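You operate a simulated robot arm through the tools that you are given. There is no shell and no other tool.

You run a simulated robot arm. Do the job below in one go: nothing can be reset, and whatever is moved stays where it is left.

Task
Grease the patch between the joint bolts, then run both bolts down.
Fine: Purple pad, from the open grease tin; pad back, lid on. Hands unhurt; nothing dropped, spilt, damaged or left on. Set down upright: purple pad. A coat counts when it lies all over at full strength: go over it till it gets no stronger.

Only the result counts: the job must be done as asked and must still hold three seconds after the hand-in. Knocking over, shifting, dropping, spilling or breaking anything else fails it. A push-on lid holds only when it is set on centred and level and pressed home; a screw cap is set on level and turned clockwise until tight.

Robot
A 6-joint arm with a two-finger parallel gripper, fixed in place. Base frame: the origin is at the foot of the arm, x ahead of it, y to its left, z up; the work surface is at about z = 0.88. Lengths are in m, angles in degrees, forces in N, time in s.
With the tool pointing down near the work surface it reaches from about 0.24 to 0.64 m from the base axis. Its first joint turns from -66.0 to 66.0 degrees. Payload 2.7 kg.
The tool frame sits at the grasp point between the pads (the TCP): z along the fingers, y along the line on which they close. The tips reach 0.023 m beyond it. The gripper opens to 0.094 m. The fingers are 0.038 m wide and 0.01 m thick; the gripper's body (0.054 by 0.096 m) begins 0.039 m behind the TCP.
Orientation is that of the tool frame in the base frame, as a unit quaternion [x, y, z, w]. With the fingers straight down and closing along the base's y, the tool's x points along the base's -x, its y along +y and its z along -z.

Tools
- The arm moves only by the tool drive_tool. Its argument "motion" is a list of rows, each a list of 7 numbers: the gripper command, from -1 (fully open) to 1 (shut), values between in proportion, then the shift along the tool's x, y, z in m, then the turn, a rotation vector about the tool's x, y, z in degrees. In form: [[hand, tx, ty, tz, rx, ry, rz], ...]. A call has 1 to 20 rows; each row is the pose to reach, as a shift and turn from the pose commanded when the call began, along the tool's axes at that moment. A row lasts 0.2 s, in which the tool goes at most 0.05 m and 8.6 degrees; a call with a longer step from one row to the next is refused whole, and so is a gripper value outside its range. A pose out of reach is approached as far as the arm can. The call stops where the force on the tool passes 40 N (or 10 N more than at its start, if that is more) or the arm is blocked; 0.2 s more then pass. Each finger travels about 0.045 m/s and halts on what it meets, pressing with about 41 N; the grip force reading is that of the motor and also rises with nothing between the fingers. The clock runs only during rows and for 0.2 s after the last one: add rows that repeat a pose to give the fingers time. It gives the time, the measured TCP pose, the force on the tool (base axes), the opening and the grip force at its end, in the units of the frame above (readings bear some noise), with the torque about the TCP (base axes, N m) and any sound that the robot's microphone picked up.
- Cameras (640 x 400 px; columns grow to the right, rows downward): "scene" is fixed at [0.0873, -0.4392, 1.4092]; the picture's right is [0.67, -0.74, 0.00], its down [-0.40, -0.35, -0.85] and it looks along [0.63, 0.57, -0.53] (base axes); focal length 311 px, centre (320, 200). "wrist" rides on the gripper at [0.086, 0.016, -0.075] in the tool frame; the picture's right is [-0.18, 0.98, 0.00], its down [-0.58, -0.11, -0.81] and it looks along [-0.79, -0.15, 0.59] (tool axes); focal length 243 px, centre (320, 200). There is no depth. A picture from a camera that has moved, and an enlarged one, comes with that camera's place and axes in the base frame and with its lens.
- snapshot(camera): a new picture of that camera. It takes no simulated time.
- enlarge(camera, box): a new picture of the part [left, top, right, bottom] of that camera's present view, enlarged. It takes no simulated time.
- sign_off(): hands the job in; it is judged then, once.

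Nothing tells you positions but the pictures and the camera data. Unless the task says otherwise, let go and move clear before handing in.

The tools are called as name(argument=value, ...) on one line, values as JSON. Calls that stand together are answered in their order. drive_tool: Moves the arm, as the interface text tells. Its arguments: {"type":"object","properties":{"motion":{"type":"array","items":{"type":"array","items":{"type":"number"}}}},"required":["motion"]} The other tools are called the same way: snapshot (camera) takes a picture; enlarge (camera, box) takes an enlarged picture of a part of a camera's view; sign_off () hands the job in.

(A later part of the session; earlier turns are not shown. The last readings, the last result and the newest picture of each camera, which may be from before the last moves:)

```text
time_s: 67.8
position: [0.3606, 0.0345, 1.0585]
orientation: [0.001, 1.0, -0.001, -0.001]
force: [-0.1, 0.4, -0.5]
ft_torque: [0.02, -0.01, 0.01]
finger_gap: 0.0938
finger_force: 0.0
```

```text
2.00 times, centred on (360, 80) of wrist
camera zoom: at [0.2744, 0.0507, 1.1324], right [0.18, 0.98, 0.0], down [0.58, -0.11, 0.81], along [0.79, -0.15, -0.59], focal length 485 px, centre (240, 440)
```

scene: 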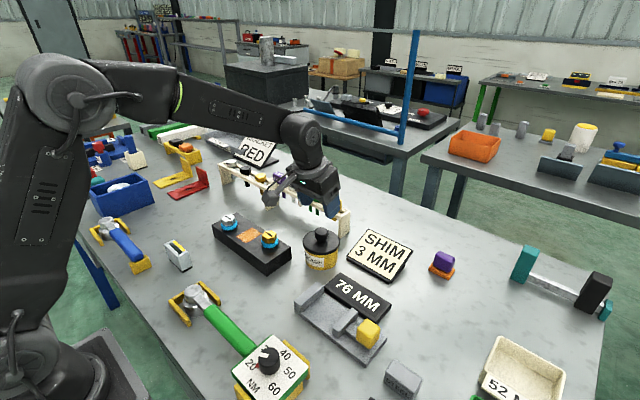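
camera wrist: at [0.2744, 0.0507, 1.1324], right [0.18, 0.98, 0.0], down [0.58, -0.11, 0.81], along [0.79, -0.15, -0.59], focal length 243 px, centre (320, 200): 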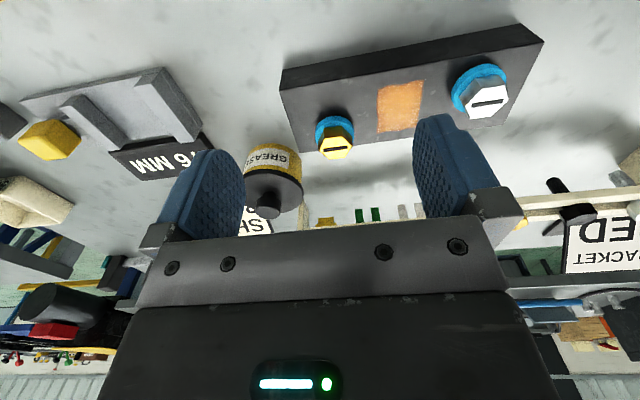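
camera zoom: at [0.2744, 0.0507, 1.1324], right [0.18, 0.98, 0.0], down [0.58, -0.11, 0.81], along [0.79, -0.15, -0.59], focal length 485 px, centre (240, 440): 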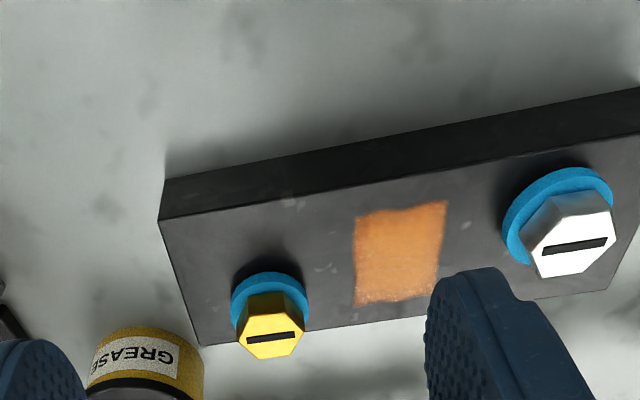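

enlarge(camera="wrist", box=[305, 105, 365, 165])

enlarge(camera="wrist", box=[440, 55, 520, 125])

enlarge(camera="scene", box=[205, 205, 295, 265])

```text
6.67 times, centred on (335, 135) of wrist
camera zoom: at [0.2744, 0.0507, 1.1324], right [0.18, 0.98, 0.0], down [0.58, -0.11, 0.81], along [0.79, -0.15, -0.59], focal length 1618 px, centre (220, 633)
```

zoom: 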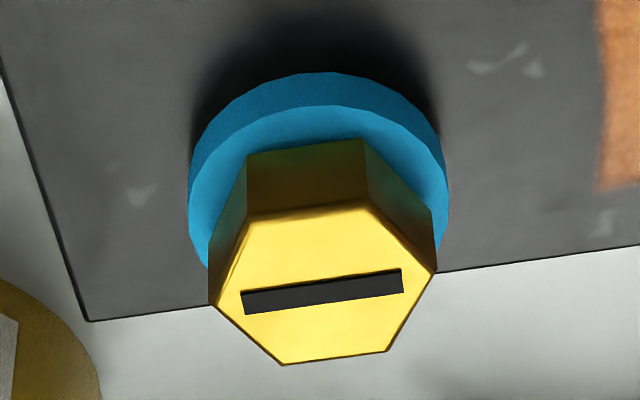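

```text
5.71 times, centred on (480, 90) of wrist
camera zoom: at [0.2744, 0.0507, 1.1324], right [0.18, 0.98, 0.0], down [0.58, -0.11, 0.81], along [0.79, -0.15, -0.59], focal length 1386 px, centre (-594, 829)
```

zoom: 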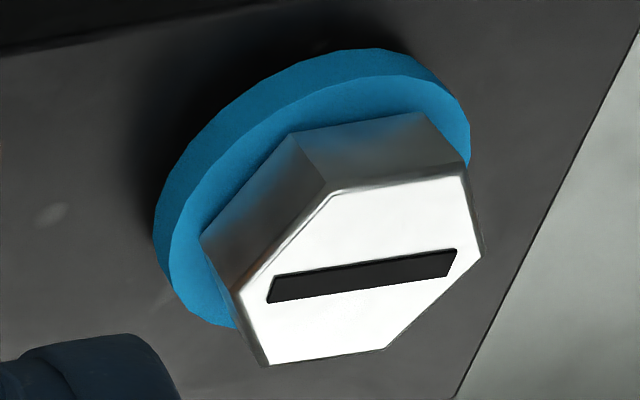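

```text
6.67 times, centred on (250, 235) of scene
camera zoom: at [0.0873, -0.4392, 1.4092], right [0.67, -0.74, 0.0], down [-0.4, -0.35, -0.85], along [0.63, 0.57, -0.53], focal length 2070 px, centre (787, -33)
```

zoom: 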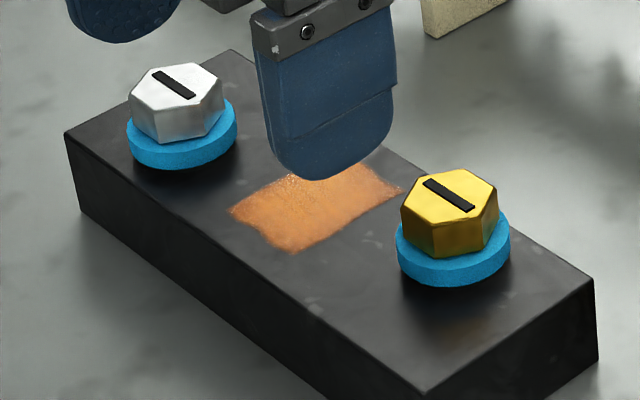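

Gold bolt head centre ≈(0.439, 0.035), silver ≈(0.412, 0.165), both hexes with flats facing ±x (about 29 mm across). I'll yaw −30° to line the fingers up with a pair of flats and hover over the gold bolt.

drive_tool(motion=[[-0.6, -0.02, 0, 0.01, 0, 0, -7.5], [-0.6, -0.04, 0.0005, 0.02, 0, 0, -15], [-0.6, -0.06, 0.0008, 0.035, 0, 0, -22.5], [-0.6, -0.0784, 0.0008, 0.058, 0, 0, -30], [-0.6, -0.0784, 0.0008, 0.058, 0, 0, -30]])

snapshot(camera="wrist")

enlarge(camera="scene", box=[205, 185, 325, 275])

```text
time_s: 69.0
position: [0.4393, 0.0344, 1.0009]
orientation: [-0.261, 0.965, -0.001, 0.001]
force: [0.3, -0.2, 0.1]
ft_torque: [-0.02, 0.02, -0.01]
finger_gap: 0.0751
finger_force: 0.0
```

```text
taken
camera wrist: at [0.3561, 0.0049, 1.0751], right [-0.33, 0.94, 0.0], down [0.56, 0.2, 0.81], along [0.76, 0.27, -0.59], focal length 243 px, centre (320, 200)
```

wrist: 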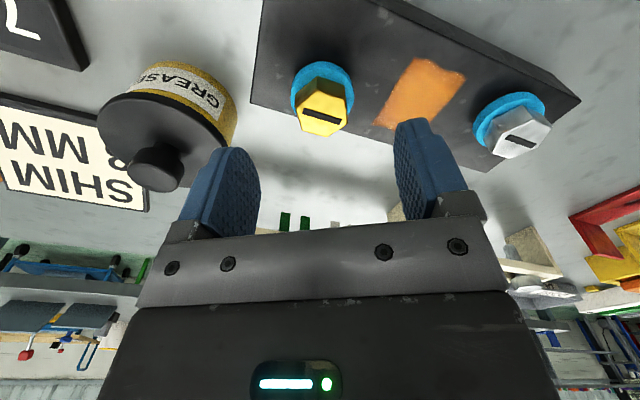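

```text
4.44 times, centred on (265, 230) of scene
camera zoom: at [0.0873, -0.4392, 1.4092], right [0.67, -0.74, 0.0], down [-0.4, -0.35, -0.85], along [0.63, 0.57, -0.53], focal length 1380 px, centre (564, 67)
```

zoom: 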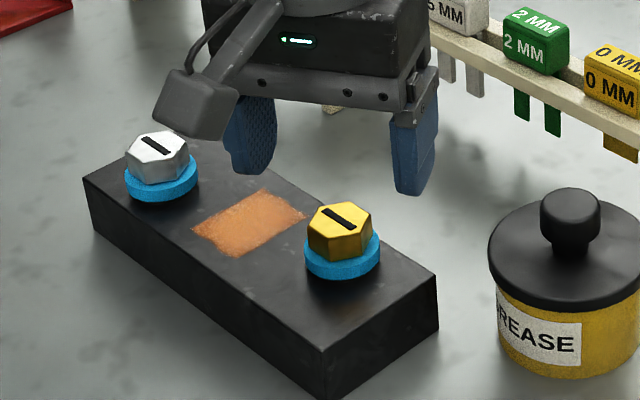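

Alignment checks out at (0.4399, 0.0348). Lowering around the gold head.

drive_tool(motion=[[-0.3, 0, 0, 0.015, 0, 0, 0], [-0.3, 0, 0, 0.03, 0, 0, 0], [-0.3, 0, 0, 0.04, 0, 0, 0], [-0.3, 0, 0, 0.043, 0, 0, 0], [-0.3, 0, 0, 0.043, 0, 0, 0]])

snapshot(camera="wrist")

enlarge(camera="scene", box=[225, 200, 305, 260])

```text
time_s: 70.2
position: [0.4394, 0.0346, 0.9583]
orientation: [-0.259, 0.966, 0.0, 0.0]
force: [0.1, 0.1, 0.0]
ft_torque: [0.02, -0.02, 0.02]
finger_gap: 0.0608
finger_force: 0.0
```

```text
taken
camera wrist: at [0.3571, 0.0047, 1.0307], right [-0.33, 0.94, 0.0], down [0.56, 0.2, 0.81], along [0.76, 0.27, -0.59], focal length 243 px, centre (320, 200)
```

wrist: 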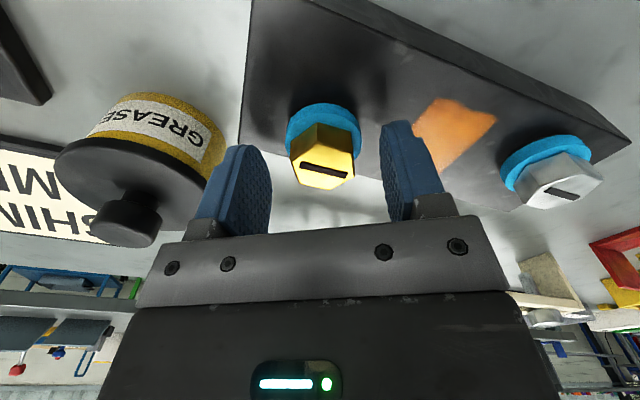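

```text
6.67 times, centred on (265, 230) of scene
camera zoom: at [0.0873, -0.4392, 1.4092], right [0.67, -0.74, 0.0], down [-0.4, -0.35, -0.85], along [0.63, 0.57, -0.53], focal length 2070 px, centre (687, 0)
```

zoom: 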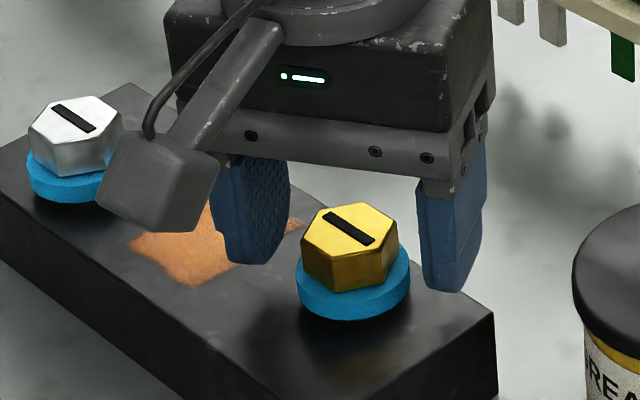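

drive_tool(motion=[[0, 0, 0, 0, 0, 0, 0], [0.3, 0, 0, 0, 0, 0, 0], [1, 0, 0, 0, 0, 0, 0], [1, 0, 0, 0, 0, 0, 0], [1, 0, 0, 0, 0, 0, 0]])

enlarge(camera="scene", box=[225, 200, 305, 260])

enlarge(camera="wrist", box=[220, 80, 420, 220])

```text
time_s: 71.4
position: [0.4386, 0.0363, 0.9579]
orientation: [-0.259, 0.966, 0.001, 0.001]
force: [-13.6, 22.9, 3.3]
ft_torque: [0.32, 0.38, -0.01]
finger_gap: 0.0296
finger_force: 45.7
```

```text
6.67 times, centred on (265, 230) of scene
camera zoom: at [0.0869, -0.4385, 1.4095], right [0.67, -0.74, 0.0], down [-0.4, -0.35, -0.85], along [0.63, 0.56, -0.53], focal length 2070 px, centre (687, 0)
```

zoom: 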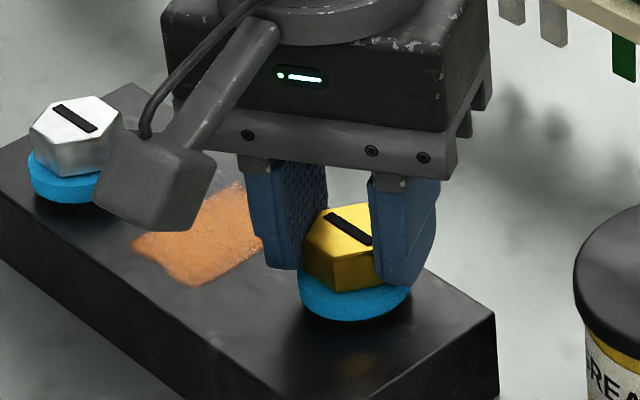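

```text
2.86 times, centred on (320, 150) of wrist
camera zoom: at [0.3563, 0.0062, 1.0309], right [-0.33, 0.94, 0.0], down [0.56, 0.2, 0.81], along [0.76, 0.27, -0.59], focal length 693 px, centre (320, 343)
```

zoom: 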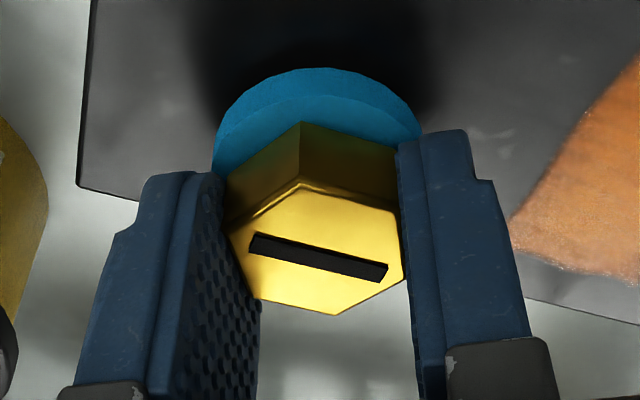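

The head is gripped on its flats; a side force shows I'm a couple of mm off-centre, so I'll relax along the closing direction, then begin turning clockwise.

drive_tool(motion=[[1, 0, 0.0025, 0, 0, 0, 0], [1, 0, 0.0025, 0, 0, 0, 0]])

```text
time_s: 72.0
position: [0.4391, 0.0355, 0.9568]
orientation: [-0.259, 0.966, -0.002, 0.001]
force: [0.0, 3.4, -6.3]
ft_torque: [-0.1, 0.32, -0.01]
finger_gap: 0.0296
finger_force: 45.3
```

drive_tool(motion=[[1, 0, 0, 0, 0, 0, 6], [1, 0, 0, 0, 0, 0, 12], [1, 0, 0, 0, 0, 0, 18], [1, 0, 0, 0, 0, 0, 24], [1, 0, 0, 0, 0, 0, 30], [1, 0, 0, 0, 0, 0, 30]])

enlarge(camera="scene", box=[225, 200, 305, 260])

```text
time_s: 73.6
position: [0.4394, 0.0348, 0.9558]
orientation: [0.002, 1.0, -0.002, -0.001]
force: [5.3, -3.4, -3.9]
ft_torque: [-0.05, 0.27, -0.02]
finger_gap: 0.0293
finger_force: 44.8
stopped in row 6: the force on the tool passed its limit at 40 N (the readings are from after the stop); the commanded pose is now the measured one
```

```text
6.67 times, centred on (265, 230) of scene
camera zoom: at [0.0875, -0.4392, 1.4092], right [0.67, -0.74, 0.0], down [-0.4, -0.35, -0.85], along [0.63, 0.57, -0.53], focal length 2070 px, centre (687, 0)
```

zoom: 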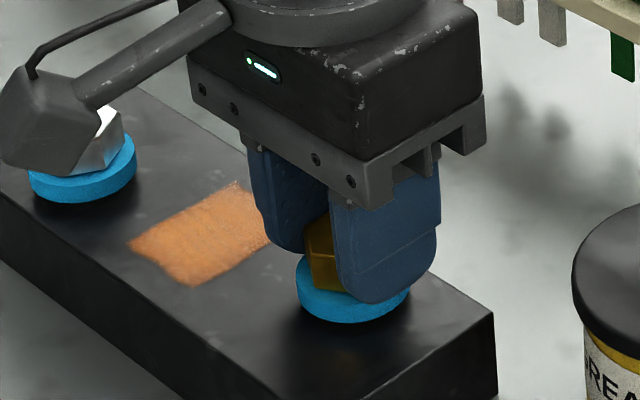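

The bolt turns with the grip and drops about 1 mm per 30°. Continuing clockwise while following it down.

drive_tool(motion=[[1, 0, 0, 0.0003, 0, 0, 6], [1, 0, 0, 0.0006, 0, 0, 12], [1, 0, 0, 0.0009, 0, 0, 18], [1, 0, 0, 0.0012, 0, 0, 24], [1, 0, 0, 0.0015, 0, 0, 30]])

```text
time_s: 74.8
position: [0.438, 0.0345, 0.9545]
orientation: [0.261, 0.965, -0.002, 0.0]
force: [7.9, -12.2, 7.2]
ft_torque: [0.35, 0.91, 0.04]
finger_gap: 0.0297
finger_force: 44.4
```

drive_tool(motion=[[1, -0.0008, -0.0004, 0.0, 0, 0, 6], [1, -0.0008, -0.0004, 0.0002, 0, 0, 12], [1, -0.0008, -0.0004, 0.0004, 0, 0, 18], [1, -0.0008, -0.0004, 0.0006, 0, 0, 24], [1, -0.0008, -0.0004, 0.0008, 0, 0, 30]])

enlarge(camera="scene", box=[225, 200, 305, 260])

```text
time_s: 76.0
position: [0.4375, 0.0357, 0.953]
orientation: [0.502, 0.865, -0.002, -0.001]
force: [-1.6, -6.2, 9.1]
ft_torque: [0.96, 0.75, 0.02]
finger_gap: 0.0294
finger_force: 45.3
```

```text
6.67 times, centred on (265, 230) of scene
camera zoom: at [0.0872, -0.4394, 1.4092], right [0.67, -0.74, 0.0], down [-0.4, -0.35, -0.85], along [0.63, 0.57, -0.53], focal length 2070 px, centre (687, 0)
```

zoom: 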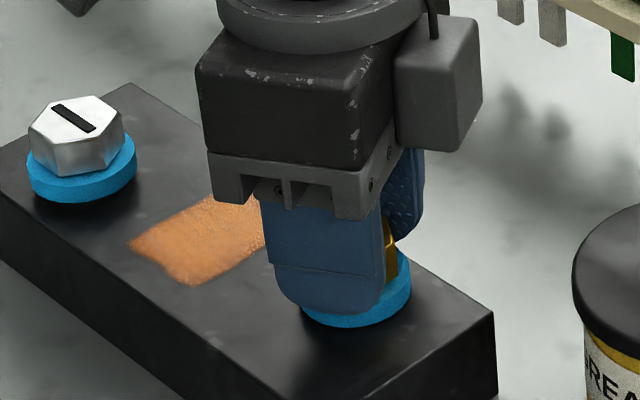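

drive_tool(motion=[[1, 0, 0, 0.0001, 0, 0, 6], [1, 0, 0, 0.0002, 0, 0, 12], [1, 0, 0, 0.0004, 0, 0, 18], [1, 0, 0, 0.0006, 0, 0, 24], [1, 0, 0, 0.0008, 0, 0, 30]])

```text
time_s: 77.2
position: [0.4378, 0.0332, 0.953]
orientation: [0.709, 0.705, -0.003, 0.0]
force: [-10.7, -6.2, 0.3]
ft_torque: [1.06, 0.06, 0.01]
finger_gap: 0.0294
finger_force: 45.0
```

drive_tool(motion=[[1, 0, 0, 0.0002, 0, 0, 6], [1, 0, 0, 0.0004, 0, 0, 12], [1, 0, 0, 0.0006, 0, 0, 18], [1, 0, 0, 0.0008, 0, 0, 24], [1, 0, 0, 0.001, 0, 0, 30]])

enlarge(camera="scene", box=[225, 200, 305, 260])

enlarge(camera="wrist", box=[220, 80, 420, 220])

```text
time_s: 78.4
position: [0.4382, 0.0355, 0.9514]
orientation: [0.867, 0.498, -0.002, 0.001]
force: [-12.6, -8.2, -8.9]
ft_torque: [-0.04, -0.04, 0.04]
finger_gap: 0.0295
finger_force: 45.0
```

```text
6.67 times, centred on (265, 230) of scene
camera zoom: at [0.0871, -0.4394, 1.4092], right [0.67, -0.74, 0.0], down [-0.4, -0.35, -0.85], along [0.63, 0.57, -0.53], focal length 2070 px, centre (687, 0)
```

zoom: 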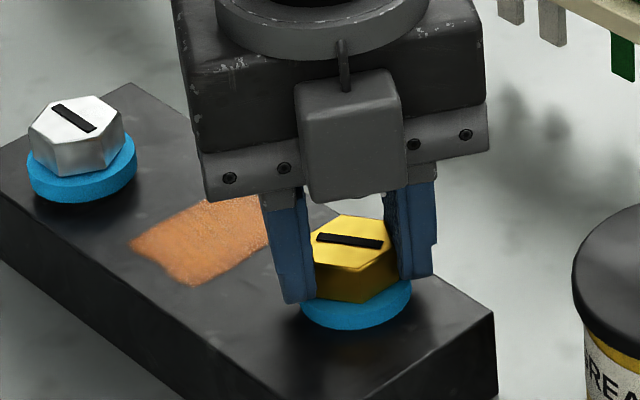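

```text
2.86 times, centred on (320, 150) of wrist
camera zoom: at [0.4961, 0.1015, 1.025], right [0.76, -0.65, 0.0], down [-0.38, -0.44, 0.81], along [-0.53, -0.61, -0.59], focal length 693 px, centre (320, 343)
```

zoom: 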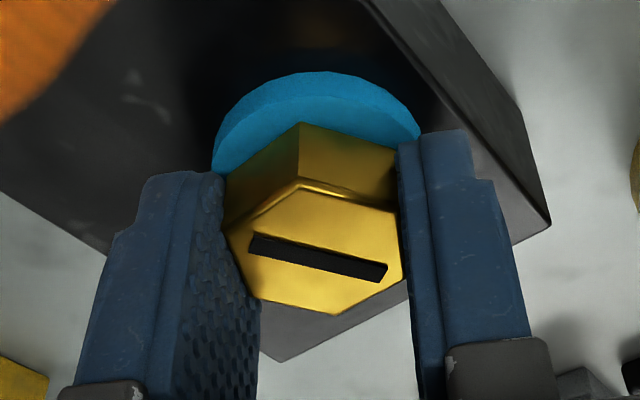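

The bolt has turned ~150° and dropped ~5 mm. Continuing clockwise.

drive_tool(motion=[[1, 0, 0, 0.0003, 0, 0, 6], [1, 0, 0, 0.0006, 0, 0, 12], [1, 0, 0, 0.0009, 0, 0, 18], [1, 0, 0, 0.0012, 0, 0, 24], [1, 0, 0, 0.0015, 0, 0, 30]])

```text
time_s: 79.6
position: [0.4365, 0.034, 0.9505]
orientation: [0.967, 0.257, -0.002, 0.0]
force: [-21.5, -2.1, -5.5]
ft_torque: [0.46, -0.31, 0.02]
finger_gap: 0.0292
finger_force: 45.2
```

drive_tool(motion=[[1, -0.0013, -0.0007, 0.0003, 0, 0, 6], [1, -0.0013, -0.0007, 0.0006, 0, 0, 12], [1, -0.0013, -0.0007, 0.0009, 0, 0, 18], [1, -0.0013, -0.0007, 0.0012, 0, 0, 24], [1, -0.0013, -0.0007, 0.0014, 0, 0, 30]])

enlarge(camera="scene", box=[225, 200, 305, 260])

```text
time_s: 80.3
position: [0.4376, 0.0344, 0.9499]
orientation: [0.989, 0.148, -0.001, -0.009]
force: [-3.6, 9.5, 3.2]
ft_torque: [-0.17, -0.16, 0.0]
finger_gap: 0.0297
finger_force: 45.2
out of reach, approached as far as the arm can: row 3
stopped in row 3: the force on the tool passed its limit at 63 N (the readings are from after the stop); the commanded pose is now the measured one
```

```text
6.67 times, centred on (265, 230) of scene
camera zoom: at [0.0872, -0.4389, 1.4093], right [0.67, -0.74, 0.0], down [-0.4, -0.35, -0.85], along [0.63, 0.56, -0.53], focal length 2070 px, centre (687, 0)
```

zoom: 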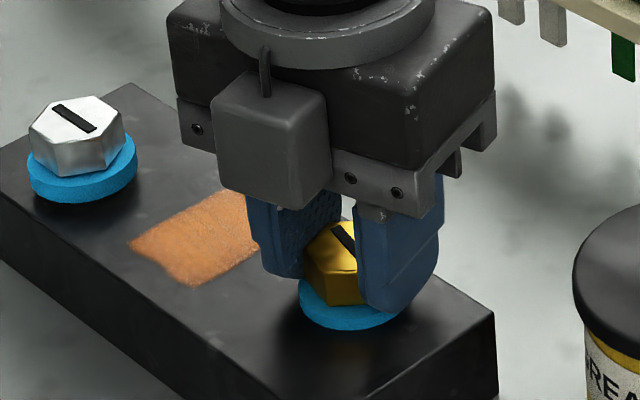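

The wrist hit its turning limit at about 163° of yaw. I'll release, lift clear, straighten the slight tilt, then turn back for a new grip.

drive_tool(motion=[[0.2, 0, 0, 0, 0, 0, 0], [-0.3, 0, 0, 0, 0, 0, 0], [-0.3, 0, 0, 0, 0, 0, 0], [-0.3, 0, 0, -0.01, 0, 0, 0], [-0.3, 0, 0, -0.03, -1, 0, 0], [-0.3, 0, 0, -0.04, -1, 0, 0], [-0.3, 0, 0, -0.04, -1, 0, 0]])

enlarge(camera="scene", box=[225, 200, 305, 260])

snapshot(camera="wrist")

```text
time_s: 81.9
position: [0.4391, 0.0304, 0.9888]
orientation: [0.989, 0.151, 0.001, -0.004]
force: [-0.7, 0.0, -0.4]
ft_torque: [-0.01, -0.01, -0.03]
finger_gap: 0.061
finger_force: 0.0
```

```text
6.67 times, centred on (265, 230) of scene
camera zoom: at [0.0873, -0.4392, 1.4092], right [0.67, -0.74, 0.0], down [-0.4, -0.35, -0.85], along [0.63, 0.57, -0.53], focal length 2070 px, centre (687, 0)
```

zoom: 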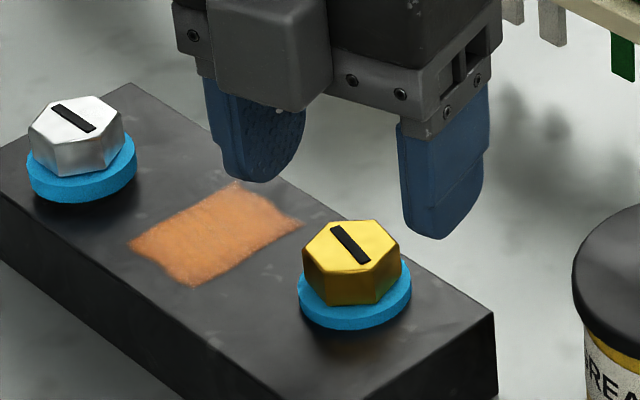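

```text
taken
camera wrist: at [0.5272, 0.0396, 1.0633], right [0.12, -0.99, -0.01], down [-0.59, -0.08, 0.81], along [-0.8, -0.09, -0.59], focal length 243 px, centre (320, 200)
```

wrist: 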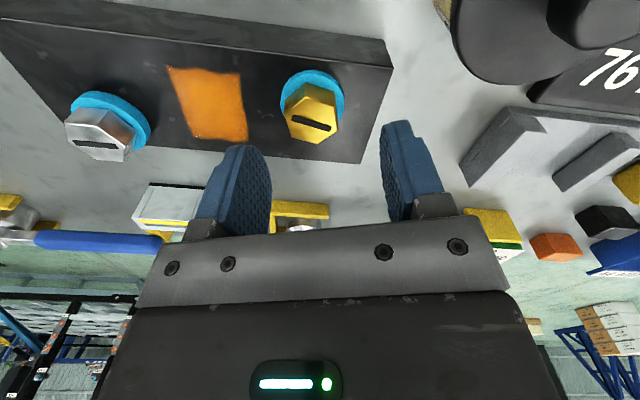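

drive_tool(motion=[[-0.3, 0.0015, -0.0048, 0, -0.25, 0, -8], [-0.3, 0.0015, -0.0048, 0, 0, 0, -16], [-0.3, 0.0015, -0.0048, 0, 0, 0, -24], [-0.3, 0.0015, -0.0048, 0, 0, 0, -32], [-0.3, 0.0015, -0.0048, 0, 0, 0, -40], [-0.3, 0.0015, -0.0048, 0, 0, 0, -48], [-0.3, 0.0015, -0.0048, 0, 0, 0, -56], [-0.3, 0.0015, -0.0048, 0, 0, 0, -64], [-0.3, 0.0015, -0.0048, 0, 0, 0, -72], [-0.3, 0.0015, -0.0048, 0, 0, 0, -80], [-0.3, 0.0015, -0.0048, 0, 0, 0, -88], [-0.3, 0.0015, -0.0048, 0, 0, 0, -96], [-0.3, 0.0015, -0.0048, 0, 0, 0, -104], [-0.3, 0.0015, -0.0048, 0, 0, 0, -112], [-0.3, 0.0015, -0.0048, 0, 0, 0, -120], [-0.3, 0.0015, -0.0048, 0, 0, 0, -128], [-0.3, 0.0015, -0.0048, 0, 0, 0, -136], [-0.3, 0.0015, -0.0048, 0, 0, 0, -144], [-0.3, 0.0015, -0.0048, 0, 0, 0, -152], [-0.3, 0.0015, -0.0048, 0, 0, 0, -160]])

snapshot(camera="wrist")

enlarge(camera="scene", box=[240, 220, 300, 260])

```text
time_s: 86.1
position: [0.4382, 0.038, 0.9911]
orientation: [0.025, 1.0, 0.0, 0.0]
force: [0.5, 0.3, 0.1]
ft_torque: [0.01, 0.02, 0.0]
finger_gap: 0.061
finger_force: 0.0
```

```text
taken
camera wrist: at [0.3531, 0.0585, 1.0639], right [0.23, 0.97, 0.0], down [0.57, -0.14, 0.81], along [0.78, -0.19, -0.59], focal length 243 px, centre (320, 200)
```

wrist: 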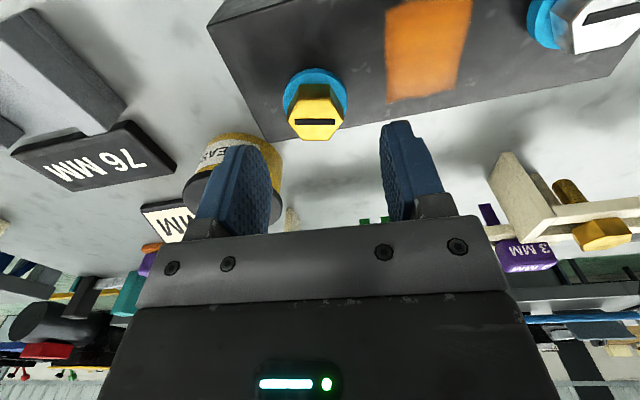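

```text
10.00 times, centred on (270, 240) of scene
camera zoom: at [0.0873, -0.4392, 1.4092], right [0.67, -0.74, 0.0], down [-0.4, -0.35, -0.85], along [0.63, 0.57, -0.53], focal length 3106 px, centre (820, -200)
```

zoom: 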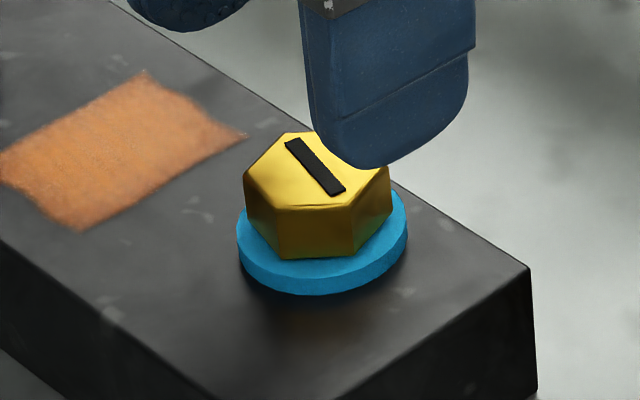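

drive_tool(motion=[[-0.3, 0, -0.0025, 0, 0, 0, -8], [-0.3, 0, -0.0025, 0, 0, 0, -16], [-0.3, 0, -0.0025, 0, 0, 0, -24], [-0.3, 0, -0.0025, 0, 0, 0, -32], [-0.3, 0, -0.0025, 0, 0, 0, -40], [-0.3, 0, -0.0025, 0, 0, 0, -48], [-0.3, 0, -0.0025, 0, 0, 0, -56], [-0.3, 0, -0.0025, 0, 0, 0, -64], [-0.3, 0, -0.0025, 0, 0, 0, -72], [-0.3, 0, -0.0025, 0, 0, 0, -80], [-0.3, 0, -0.0025, 0, 0, 0, -80]])

snapshot(camera="wrist")

enlarge(camera="wrist", box=[260, 50, 400, 150])

```text
time_s: 88.5
position: [0.4376, 0.0352, 0.9899]
orientation: [-0.623, 0.783, -0.001, 0.001]
force: [0.0, -0.2, 0.2]
ft_torque: [0.04, 0.0, 0.02]
finger_gap: 0.061
finger_force: 0.1
```

```text
taken
camera wrist: at [0.4029, -0.0452, 1.0637], right [-0.92, 0.4, 0.0], down [0.24, 0.54, 0.81], along [0.32, 0.74, -0.59], focal length 243 px, centre (320, 200)
```

wrist: 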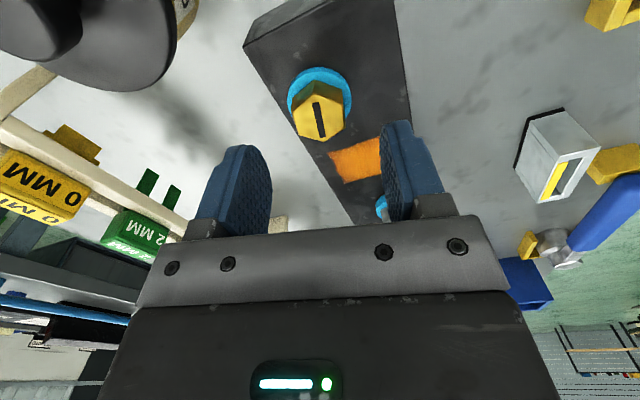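

```text
4.00 times, centred on (330, 100) of wrist
camera zoom: at [0.4029, -0.0452, 1.0637], right [-0.92, 0.4, 0.0], down [0.24, 0.54, 0.81], along [0.32, 0.74, -0.59], focal length 970 px, centre (280, 600)
```

zoom: 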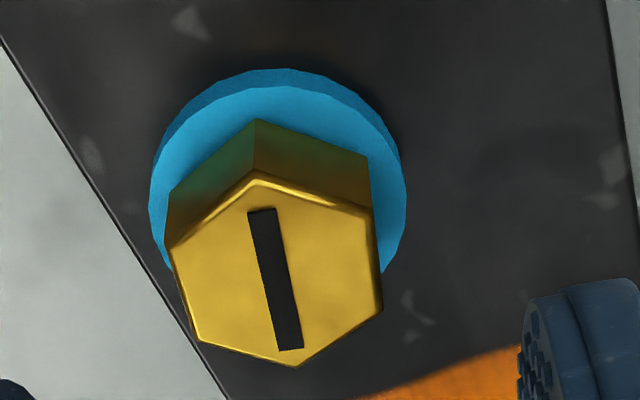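

Flats line up with the fingers again. Lowering, gripping and turning on.

drive_tool(motion=[[-0.3, 0, 0, 0.015, 0, 0, 0], [-0.3, 0, 0, 0.03, 0, 0, 0], [-0.3, 0, 0, 0.039, 0, 0, 0], [-0.3, 0, 0, 0.039, 0, 0, 0], [0.1, 0, 0, 0.039, 0, 0, 0], [0.4, 0, 0, 0.039, 0, 0, 0], [1, 0, 0, 0.039, 0, 0, 0], [1, 0, 0, 0.039, 0, 0, 0]])

```text
time_s: 90.3
position: [0.4385, 0.0367, 0.9506]
orientation: [-0.621, 0.783, 0.001, 0.0]
force: [0.3, 1.0, -2.2]
ft_torque: [0.03, 0.0, 0.03]
finger_gap: 0.0295
finger_force: 44.5
```

drive_tool(motion=[[1, 0, 0, 0.0002, 0, 0, 6], [1, 0, 0, 0.0004, 0, 0, 12], [1, 0, 0, 0.0006, 0, 0, 18], [1, 0, 0, 0.0008, 0, 0, 24], [1, 0, 0, 0.001, 0, 0, 30]])

```text
time_s: 91.5
position: [0.4387, 0.0366, 0.9481]
orientation: [-0.397, 0.918, 0.001, 0.002]
force: [11.9, 8.3, -10.2]
ft_torque: [-0.52, 0.44, 0.04]
finger_gap: 0.0294
finger_force: 44.7
```

drive_tool(motion=[[1, -0.0008, 0, 0.0004, 0, 0, 6], [1, -0.0008, 0, 0.0008, 0, 0, 12], [1, -0.0008, 0, 0.0011, 0, 0, 18], [1, -0.0008, 0, 0.0014, 0, 0, 24], [1, -0.0008, 0, 0.0017, 0, 0, 30]])

enlarge(camera="scene", box=[225, 200, 305, 260])

```text
time_s: 92.7
position: [0.4389, 0.0356, 0.9486]
orientation: [-0.147, 0.989, 0.0, 0.0]
force: [0.1, -8.2, 2.0]
ft_torque: [0.13, -0.88, 0.42]
finger_gap: 0.0294
finger_force: 44.6
```

```text
6.67 times, centred on (265, 230) of scene
camera zoom: at [0.0872, -0.4394, 1.4092], right [0.67, -0.74, 0.0], down [-0.4, -0.35, -0.85], along [0.63, 0.57, -0.53], focal length 2070 px, centre (687, 0)
```

zoom: 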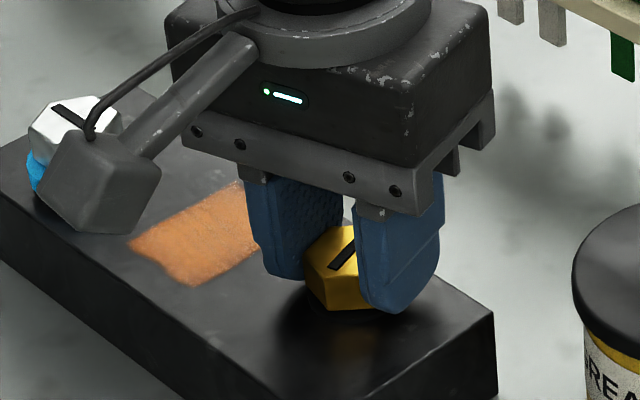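

The cyan band has vanished under the head and torque is rising (0.42 N·m), so the gold bolt is nearly or just seated. A few more degrees to confirm.

drive_tool(motion=[[1, 0, 0, 0, 0, 0, 4], [1, 0, 0, 0, 0, 0, 8], [1, 0, 0, 0, 0, 0, 8]])

enlarge(camera="scene", box=[225, 200, 305, 260])

enlarge(camera="wrist", box=[220, 80, 420, 220])

```text
time_s: 93.5
position: [0.4392, 0.0364, 0.9475]
orientation: [-0.076, 0.997, 0.0, 0.0]
force: [4.8, -14.2, 3.7]
ft_torque: [-0.57, 0.4, 0.27]
finger_gap: 0.0295
finger_force: 45.0
```

```text
6.67 times, centred on (265, 230) of scene
camera zoom: at [0.0874, -0.4395, 1.4091], right [0.67, -0.74, 0.0], down [-0.4, -0.35, -0.85], along [0.63, 0.57, -0.53], focal length 2070 px, centre (687, 0)
```

zoom: 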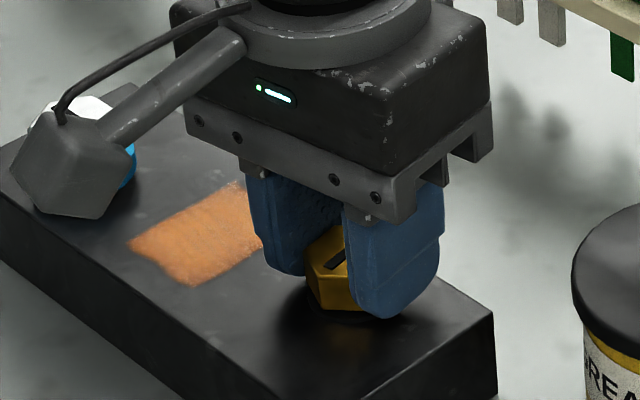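

```text
2.86 times, centred on (320, 150) of wrist
camera zoom: at [0.3514, 0.0381, 1.0216], right [0.03, 1.0, 0.0], down [0.59, -0.02, 0.81], along [0.81, -0.03, -0.59], focal length 693 px, centre (320, 343)
```

zoom: 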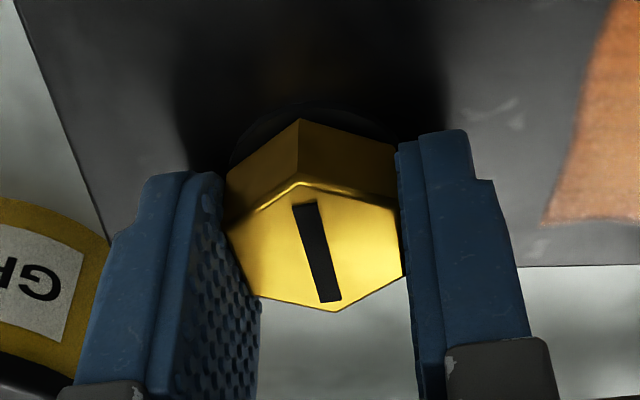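

drive_tool(motion=[[1, 0, -0.0005, 0, 0, 0, 4], [1, 0, -0.0005, 0, 0, 0, 8], [1, 0, -0.0005, 0, 0, 0, 12], [1, 0, -0.0005, 0, 0, 0, 12]])

enlarge(camera="wrist", box=[220, 80, 420, 220])

```text
time_s: 94.5
position: [0.4388, 0.0359, 0.9476]
orientation: [0.027, 1.0, 0.001, 0.0]
force: [3.2, -12.7, -2.1]
ft_torque: [-0.43, -0.05, 0.49]
finger_gap: 0.0296
finger_force: 45.5
```

```text
2.86 times, centred on (320, 150) of wrist
camera zoom: at [0.3539, 0.056, 1.0213], right [0.24, 0.97, 0.0], down [0.57, -0.14, 0.81], along [0.78, -0.19, -0.59], focal length 693 px, centre (320, 343)
```

zoom: 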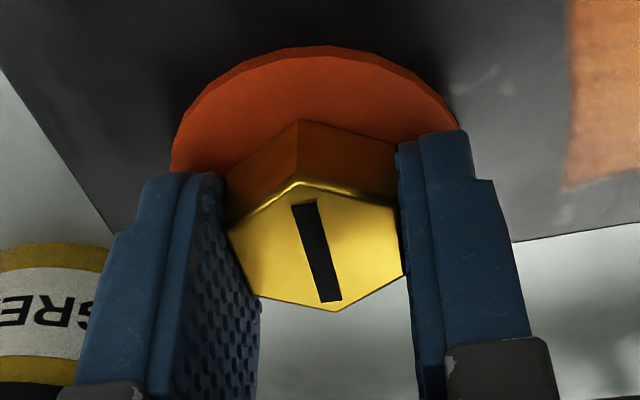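

enlarge(camera="scene", box=[235, 210, 295, 255])

snapshot(camera="scene")

enlarge(camera="wrist", box=[260, 80, 380, 170])

```text
8.89 times, centred on (265, 232) of scene
camera zoom: at [0.0874, -0.4395, 1.4091], right [0.67, -0.74, 0.0], down [-0.4, -0.35, -0.85], along [0.63, 0.57, -0.53], focal length 2761 px, centre (809, -89)
```

zoom: 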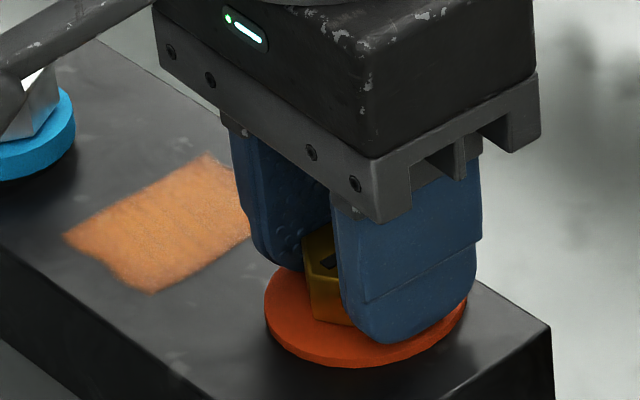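

```text
taken
```

scene: 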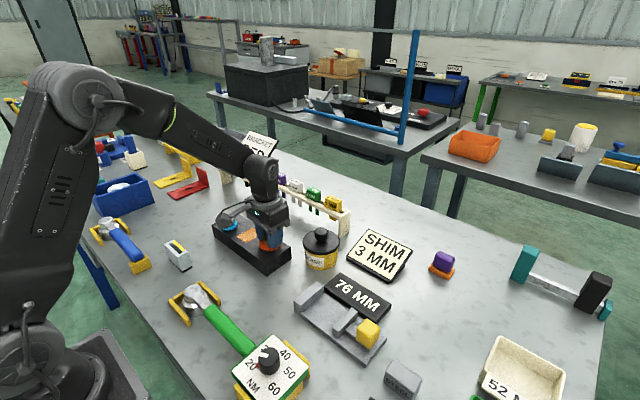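

```text
4.44 times, centred on (320, 125) of wrist
camera zoom: at [0.3539, 0.056, 1.0213], right [0.24, 0.97, 0.0], down [0.57, -0.14, 0.81], along [0.78, -0.19, -0.59], focal length 1078 px, centre (320, 533)
```

zoom: 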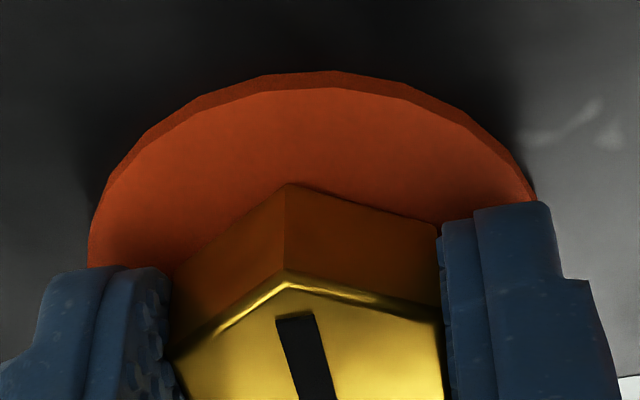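

The collar changed cyan → dark when seated, then to a wide orange ring after ~20° more, which looks like an over-driven sign. I'll ease the bolt back a little and watch the collar.

drive_tool(motion=[[1, 0, 0, 0, 0, 0, -3], [1, 0, 0, 0, 0, 0, -6], [1, 0, 0, 0, 0, 0, -6]])

enlarge(camera="wrist", box=[220, 80, 420, 220])

```text
time_s: 95.3
position: [0.4391, 0.0345, 0.9463]
orientation: [-0.026, 1.0, 0.001, -0.001]
force: [-9.8, -10.7, 2.2]
ft_torque: [0.04, -0.23, -0.52]
finger_gap: 0.0296
finger_force: 45.2
```

```text
2.86 times, centred on (320, 150) of wrist
camera zoom: at [0.352, 0.0468, 1.0216], right [0.13, 0.99, 0.0], down [0.59, -0.08, 0.81], along [0.8, -0.11, -0.59], focal length 693 px, centre (320, 343)
```

zoom: 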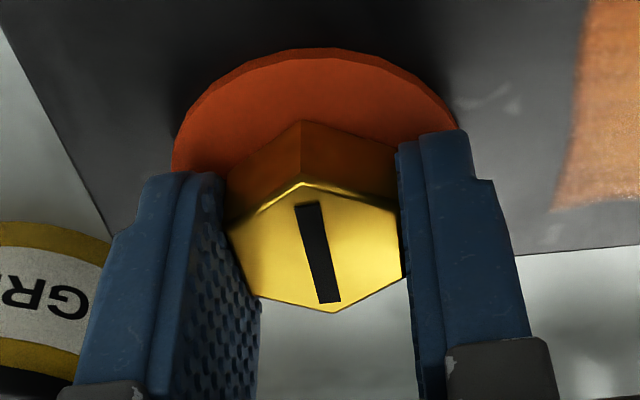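

drive_tool(motion=[[1, -0.0005, -0.0005, 0, 0, 0, -4], [1, -0.0005, -0.0005, 0, 0, 0, -8], [1, -0.0005, -0.0005, 0, 0, 0, -8]])

enlarge(camera="wrist", box=[220, 80, 420, 220])

```text
time_s: 96.1
position: [0.4384, 0.0352, 0.9478]
orientation: [-0.096, 0.995, 0.001, 0.001]
force: [-13.3, -2.0, 6.9]
ft_torque: [-0.05, 0.71, -0.32]
finger_gap: 0.0295
finger_force: 44.5
```

```text
2.86 times, centred on (320, 150) of wrist
camera zoom: at [0.3512, 0.0345, 1.0218], right [-0.01, 1.0, 0.0], down [0.59, 0.0, 0.81], along [0.81, 0.01, -0.59], focal length 693 px, centre (320, 343)
```

zoom: 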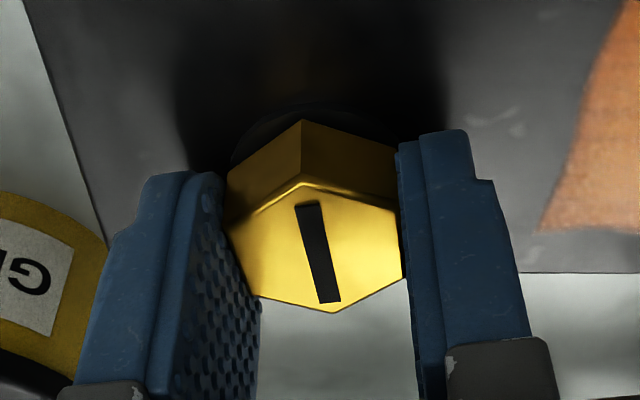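

The ring change is reversible. I'll back off in small steps to find where the dark window ends and cyan returns, so I can judge what "down" means.

drive_tool(motion=[[1, 0, 0, 0, 0, 0, -4], [1, 0, 0, 0, 0, 0, -8], [1, 0, 0, 0, 0, 0, -12], [1, 0, 0, 0, 0, 0, -12]])

enlarge(camera="wrist", box=[220, 80, 420, 220])

```text
time_s: 97.1
position: [0.4387, 0.035, 0.9485]
orientation: [-0.198, 0.98, 0.001, 0.0]
force: [-15.5, 6.3, 12.5]
ft_torque: [-0.06, 0.68, -0.23]
finger_gap: 0.0296
finger_force: 44.6
```

```text
2.86 times, centred on (320, 150) of wrist
camera zoom: at [0.3532, 0.0164, 1.0221], right [-0.21, 0.98, 0.0], down [0.58, 0.13, 0.81], along [0.79, 0.17, -0.59], focal length 693 px, centre (320, 343)
```

zoom: 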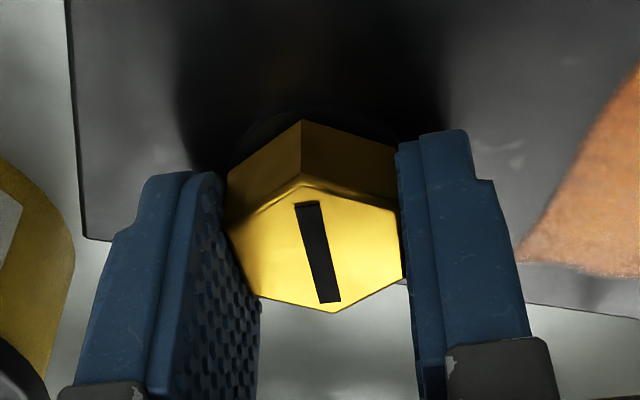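

drive_tool(motion=[[1, 0.0004, 0, -0.0003, 0, 0, -4], [1, 0.0004, 0, -0.0005, 0, 0, -8], [1, 0.0004, 0, -0.0005, 0, 0, -8]])

enlarge(camera="wrist", box=[220, 80, 420, 220])

```text
time_s: 97.9
position: [0.4389, 0.0347, 0.9489]
orientation: [-0.267, 0.964, 0.001, 0.002]
force: [-15.2, 14.1, 11.5]
ft_torque: [0.35, 0.01, -0.02]
finger_gap: 0.0294
finger_force: 45.0
```

```text
2.86 times, centred on (320, 150) of wrist
camera zoom: at [0.3565, 0.0046, 1.0222], right [-0.35, 0.94, 0.0], down [0.55, 0.2, 0.81], along [0.76, 0.28, -0.59], focal length 693 px, centre (320, 343)
```

zoom: 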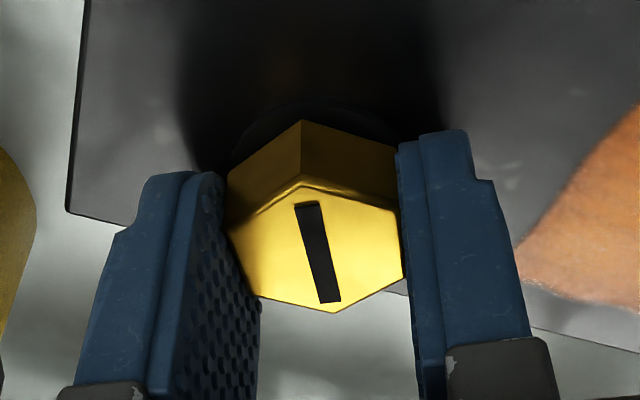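

drive_tool(motion=[[1, 0.0008, 0, -0.0004, 0, 0, -4], [1, 0.0008, 0, -0.0007, 0, 0, -8], [1, 0.0008, 0, -0.0007, 0, 0, -8]])

enlarge(camera="wrist", box=[220, 80, 420, 220])

```text
time_s: 98.7
position: [0.4382, 0.035, 0.9483]
orientation: [-0.334, 0.943, 0.0, 0.003]
force: [1.0, 22.5, 1.3]
ft_torque: [0.01, 0.36, -0.03]
finger_gap: 0.0295
finger_force: 45.2
```

```text
2.86 times, centred on (320, 150) of wrist
camera zoom: at [0.3612, -0.0065, 1.0223], right [-0.48, 0.88, 0.0], down [0.52, 0.28, 0.81], along [0.71, 0.38, -0.59], focal length 693 px, centre (320, 343)
```

zoom: 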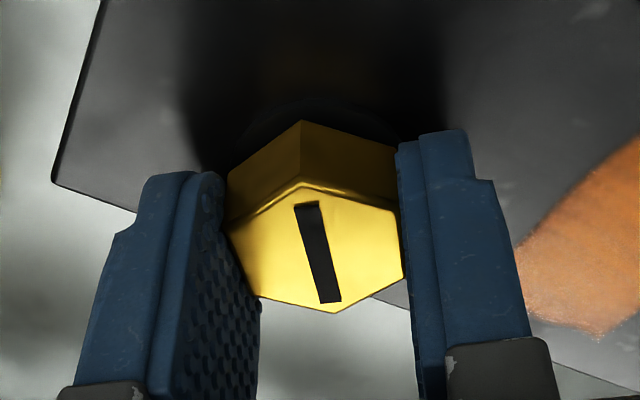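

Dark state persists below the seat contact (~243°) and up to about 264°, then orange. I take dark-and-seated as run down; I'll turn gold back clockwise to about 255° (firmly seated, not orange).

drive_tool(motion=[[1, 0, 0.001, 0, 0, 0, 6], [1, 0, 0.001, 0, 0, 0, 12], [1, 0, 0.001, 0, 0, 0, 18], [1, 0, 0.001, 0, 0, 0, 24], [1, 0, 0.001, 0, 0, 0, 24]])

enlarge(camera="wrist", box=[220, 80, 420, 220])

```text
time_s: 99.9
position: [0.4379, 0.037, 0.9491]
orientation: [-0.128, 0.992, 0.0, 0.0]
force: [17.9, 13.1, -24.4]
ft_torque: [0.08, -0.35, 0.31]
finger_gap: 0.0293
finger_force: 44.8
```

```text
2.86 times, centred on (320, 150) of wrist
camera zoom: at [0.3509, 0.0287, 1.022], right [-0.07, 1.0, 0.0], down [0.59, 0.04, 0.81], along [0.81, 0.06, -0.59], focal length 693 px, centre (320, 343)
```

zoom: 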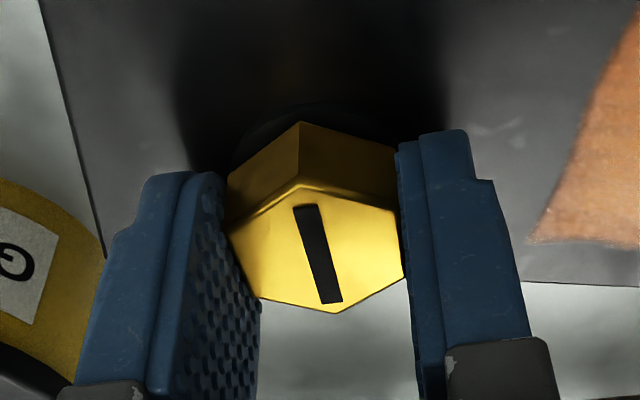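

drive_tool(motion=[[1, -0.0014, 0.0006, 0.0015, 0, 0, 0], [1, -0.0014, 0.0006, 0.0015, 0, 0, 0], [0.2, -0.0014, 0.0006, 0.0015, 0, 0, 0], [-0.3, -0.0014, 0.0006, 0.0015, 0, 0, 0], [-0.3, -0.0014, 0.0006, 0.0015, 0, 0, 0], [-0.3, -0.0014, 0.0006, -0.01, 0, 0, 0], [-0.3, -0.0014, 0.0006, -0.03, 0, 0, 0], [-0.3, -0.0014, 0.0006, -0.06, 0, 0, 0], [-0.3, -0.0014, 0.0006, -0.06, 0, 0, 0]])

enlarge(camera="scene", box=[225, 210, 305, 260])

snapshot(camera="wrist")

```text
time_s: 101.9
position: [0.4386, 0.0365, 1.0077]
orientation: [-0.13, 0.992, 0.001, 0.001]
force: [0.3, -0.6, 0.6]
ft_torque: [0.0, -0.02, -0.01]
finger_gap: 0.0609
finger_force: 0.0
```

```text
8.00 times, centred on (265, 235) of scene
camera zoom: at [0.0873, -0.4392, 1.4092], right [0.67, -0.74, 0.0], down [-0.4, -0.35, -0.85], along [0.63, 0.57, -0.53], focal length 2485 px, centre (760, -80)
```

zoom: 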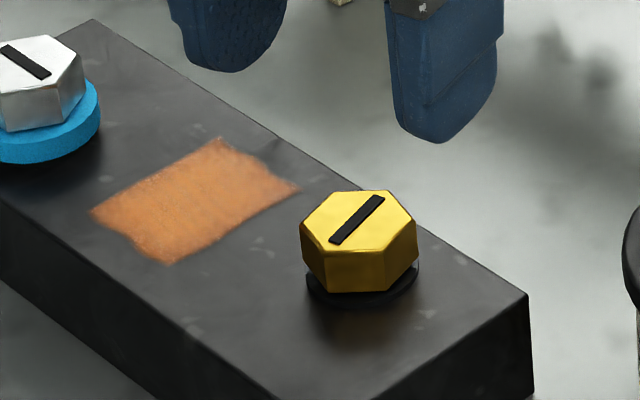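

```text
taken
camera wrist: at [0.352, 0.0295, 1.0832], right [-0.08, 1.0, 0.0], down [0.59, 0.04, 0.81], along [0.8, 0.06, -0.59], focal length 243 px, centre (320, 200)
```

wrist: 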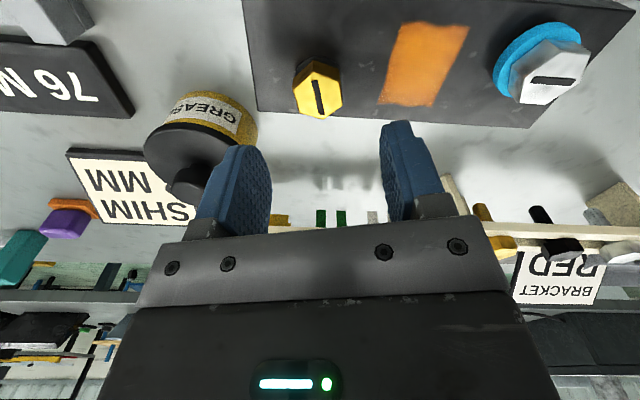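

enlarge(camera="scene", box=[254, 228, 286, 252])

drive_tool(motion=[[-0.3, -0.0009, 0.0166, 0, 0, 0, -8], [-0.3, -0.0018, 0.0331, 0, 0, 0, -16], [-0.3, -0.0027, 0.0497, 0, 0, 0, -24], [-0.3, -0.0036, 0.0662, 0, 0, 0, -32], [-0.3, -0.0044, 0.0828, 0, 0, 0, -40], [-0.3, -0.0053, 0.0994, 0, 0, 0, -48], [-0.3, -0.0062, 0.1159, 0, 0, 0, -56], [-0.3, -0.0071, 0.1325, 0, 0, 0, -64], [-0.3, -0.0071, 0.1325, 0, 0, 0, -72], [-0.3, -0.0071, 0.1325, 0, 0, 0, -75.3], [-0.3, -0.0071, 0.1325, 0, 0, 0, -75.3]])

snapshot(camera="wrist")

```text
16.00 times, centred on (270, 240) of scene
camera zoom: at [0.0873, -0.4392, 1.4092], right [0.67, -0.74, 0.0], down [-0.4, -0.35, -0.85], along [0.63, 0.57, -0.53], focal length 4969 px, centre (1120, -440)
```

zoom: 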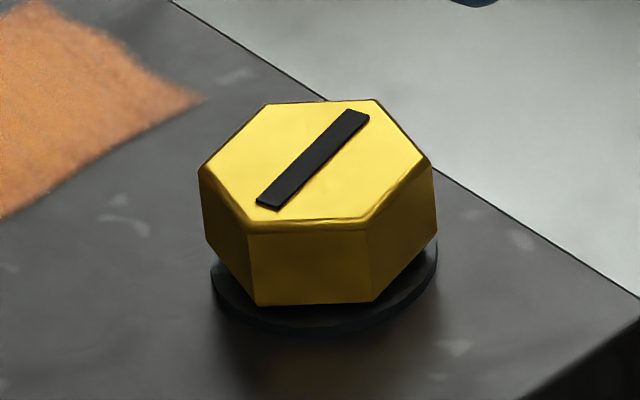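

```text
time_s: 104.3
position: [0.4097, 0.1667, 1.0094]
orientation: [0.708, -0.706, 0.001, -0.001]
force: [-0.3, 0.0, -0.1]
ft_torque: [-0.03, 0.01, 0.0]
finger_gap: 0.0611
finger_force: 0.0
```

```text
taken
camera wrist: at [0.3954, 0.0798, 1.0829], right [-0.98, 0.18, 0.0], down [0.1, 0.58, 0.81], along [0.14, 0.79, -0.59], focal length 243 px, centre (320, 200)
```

wrist: 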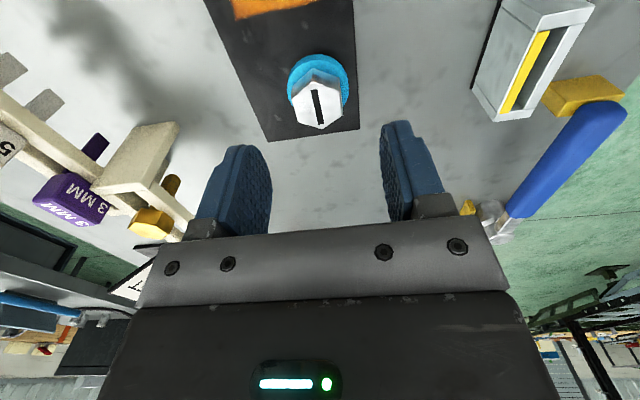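

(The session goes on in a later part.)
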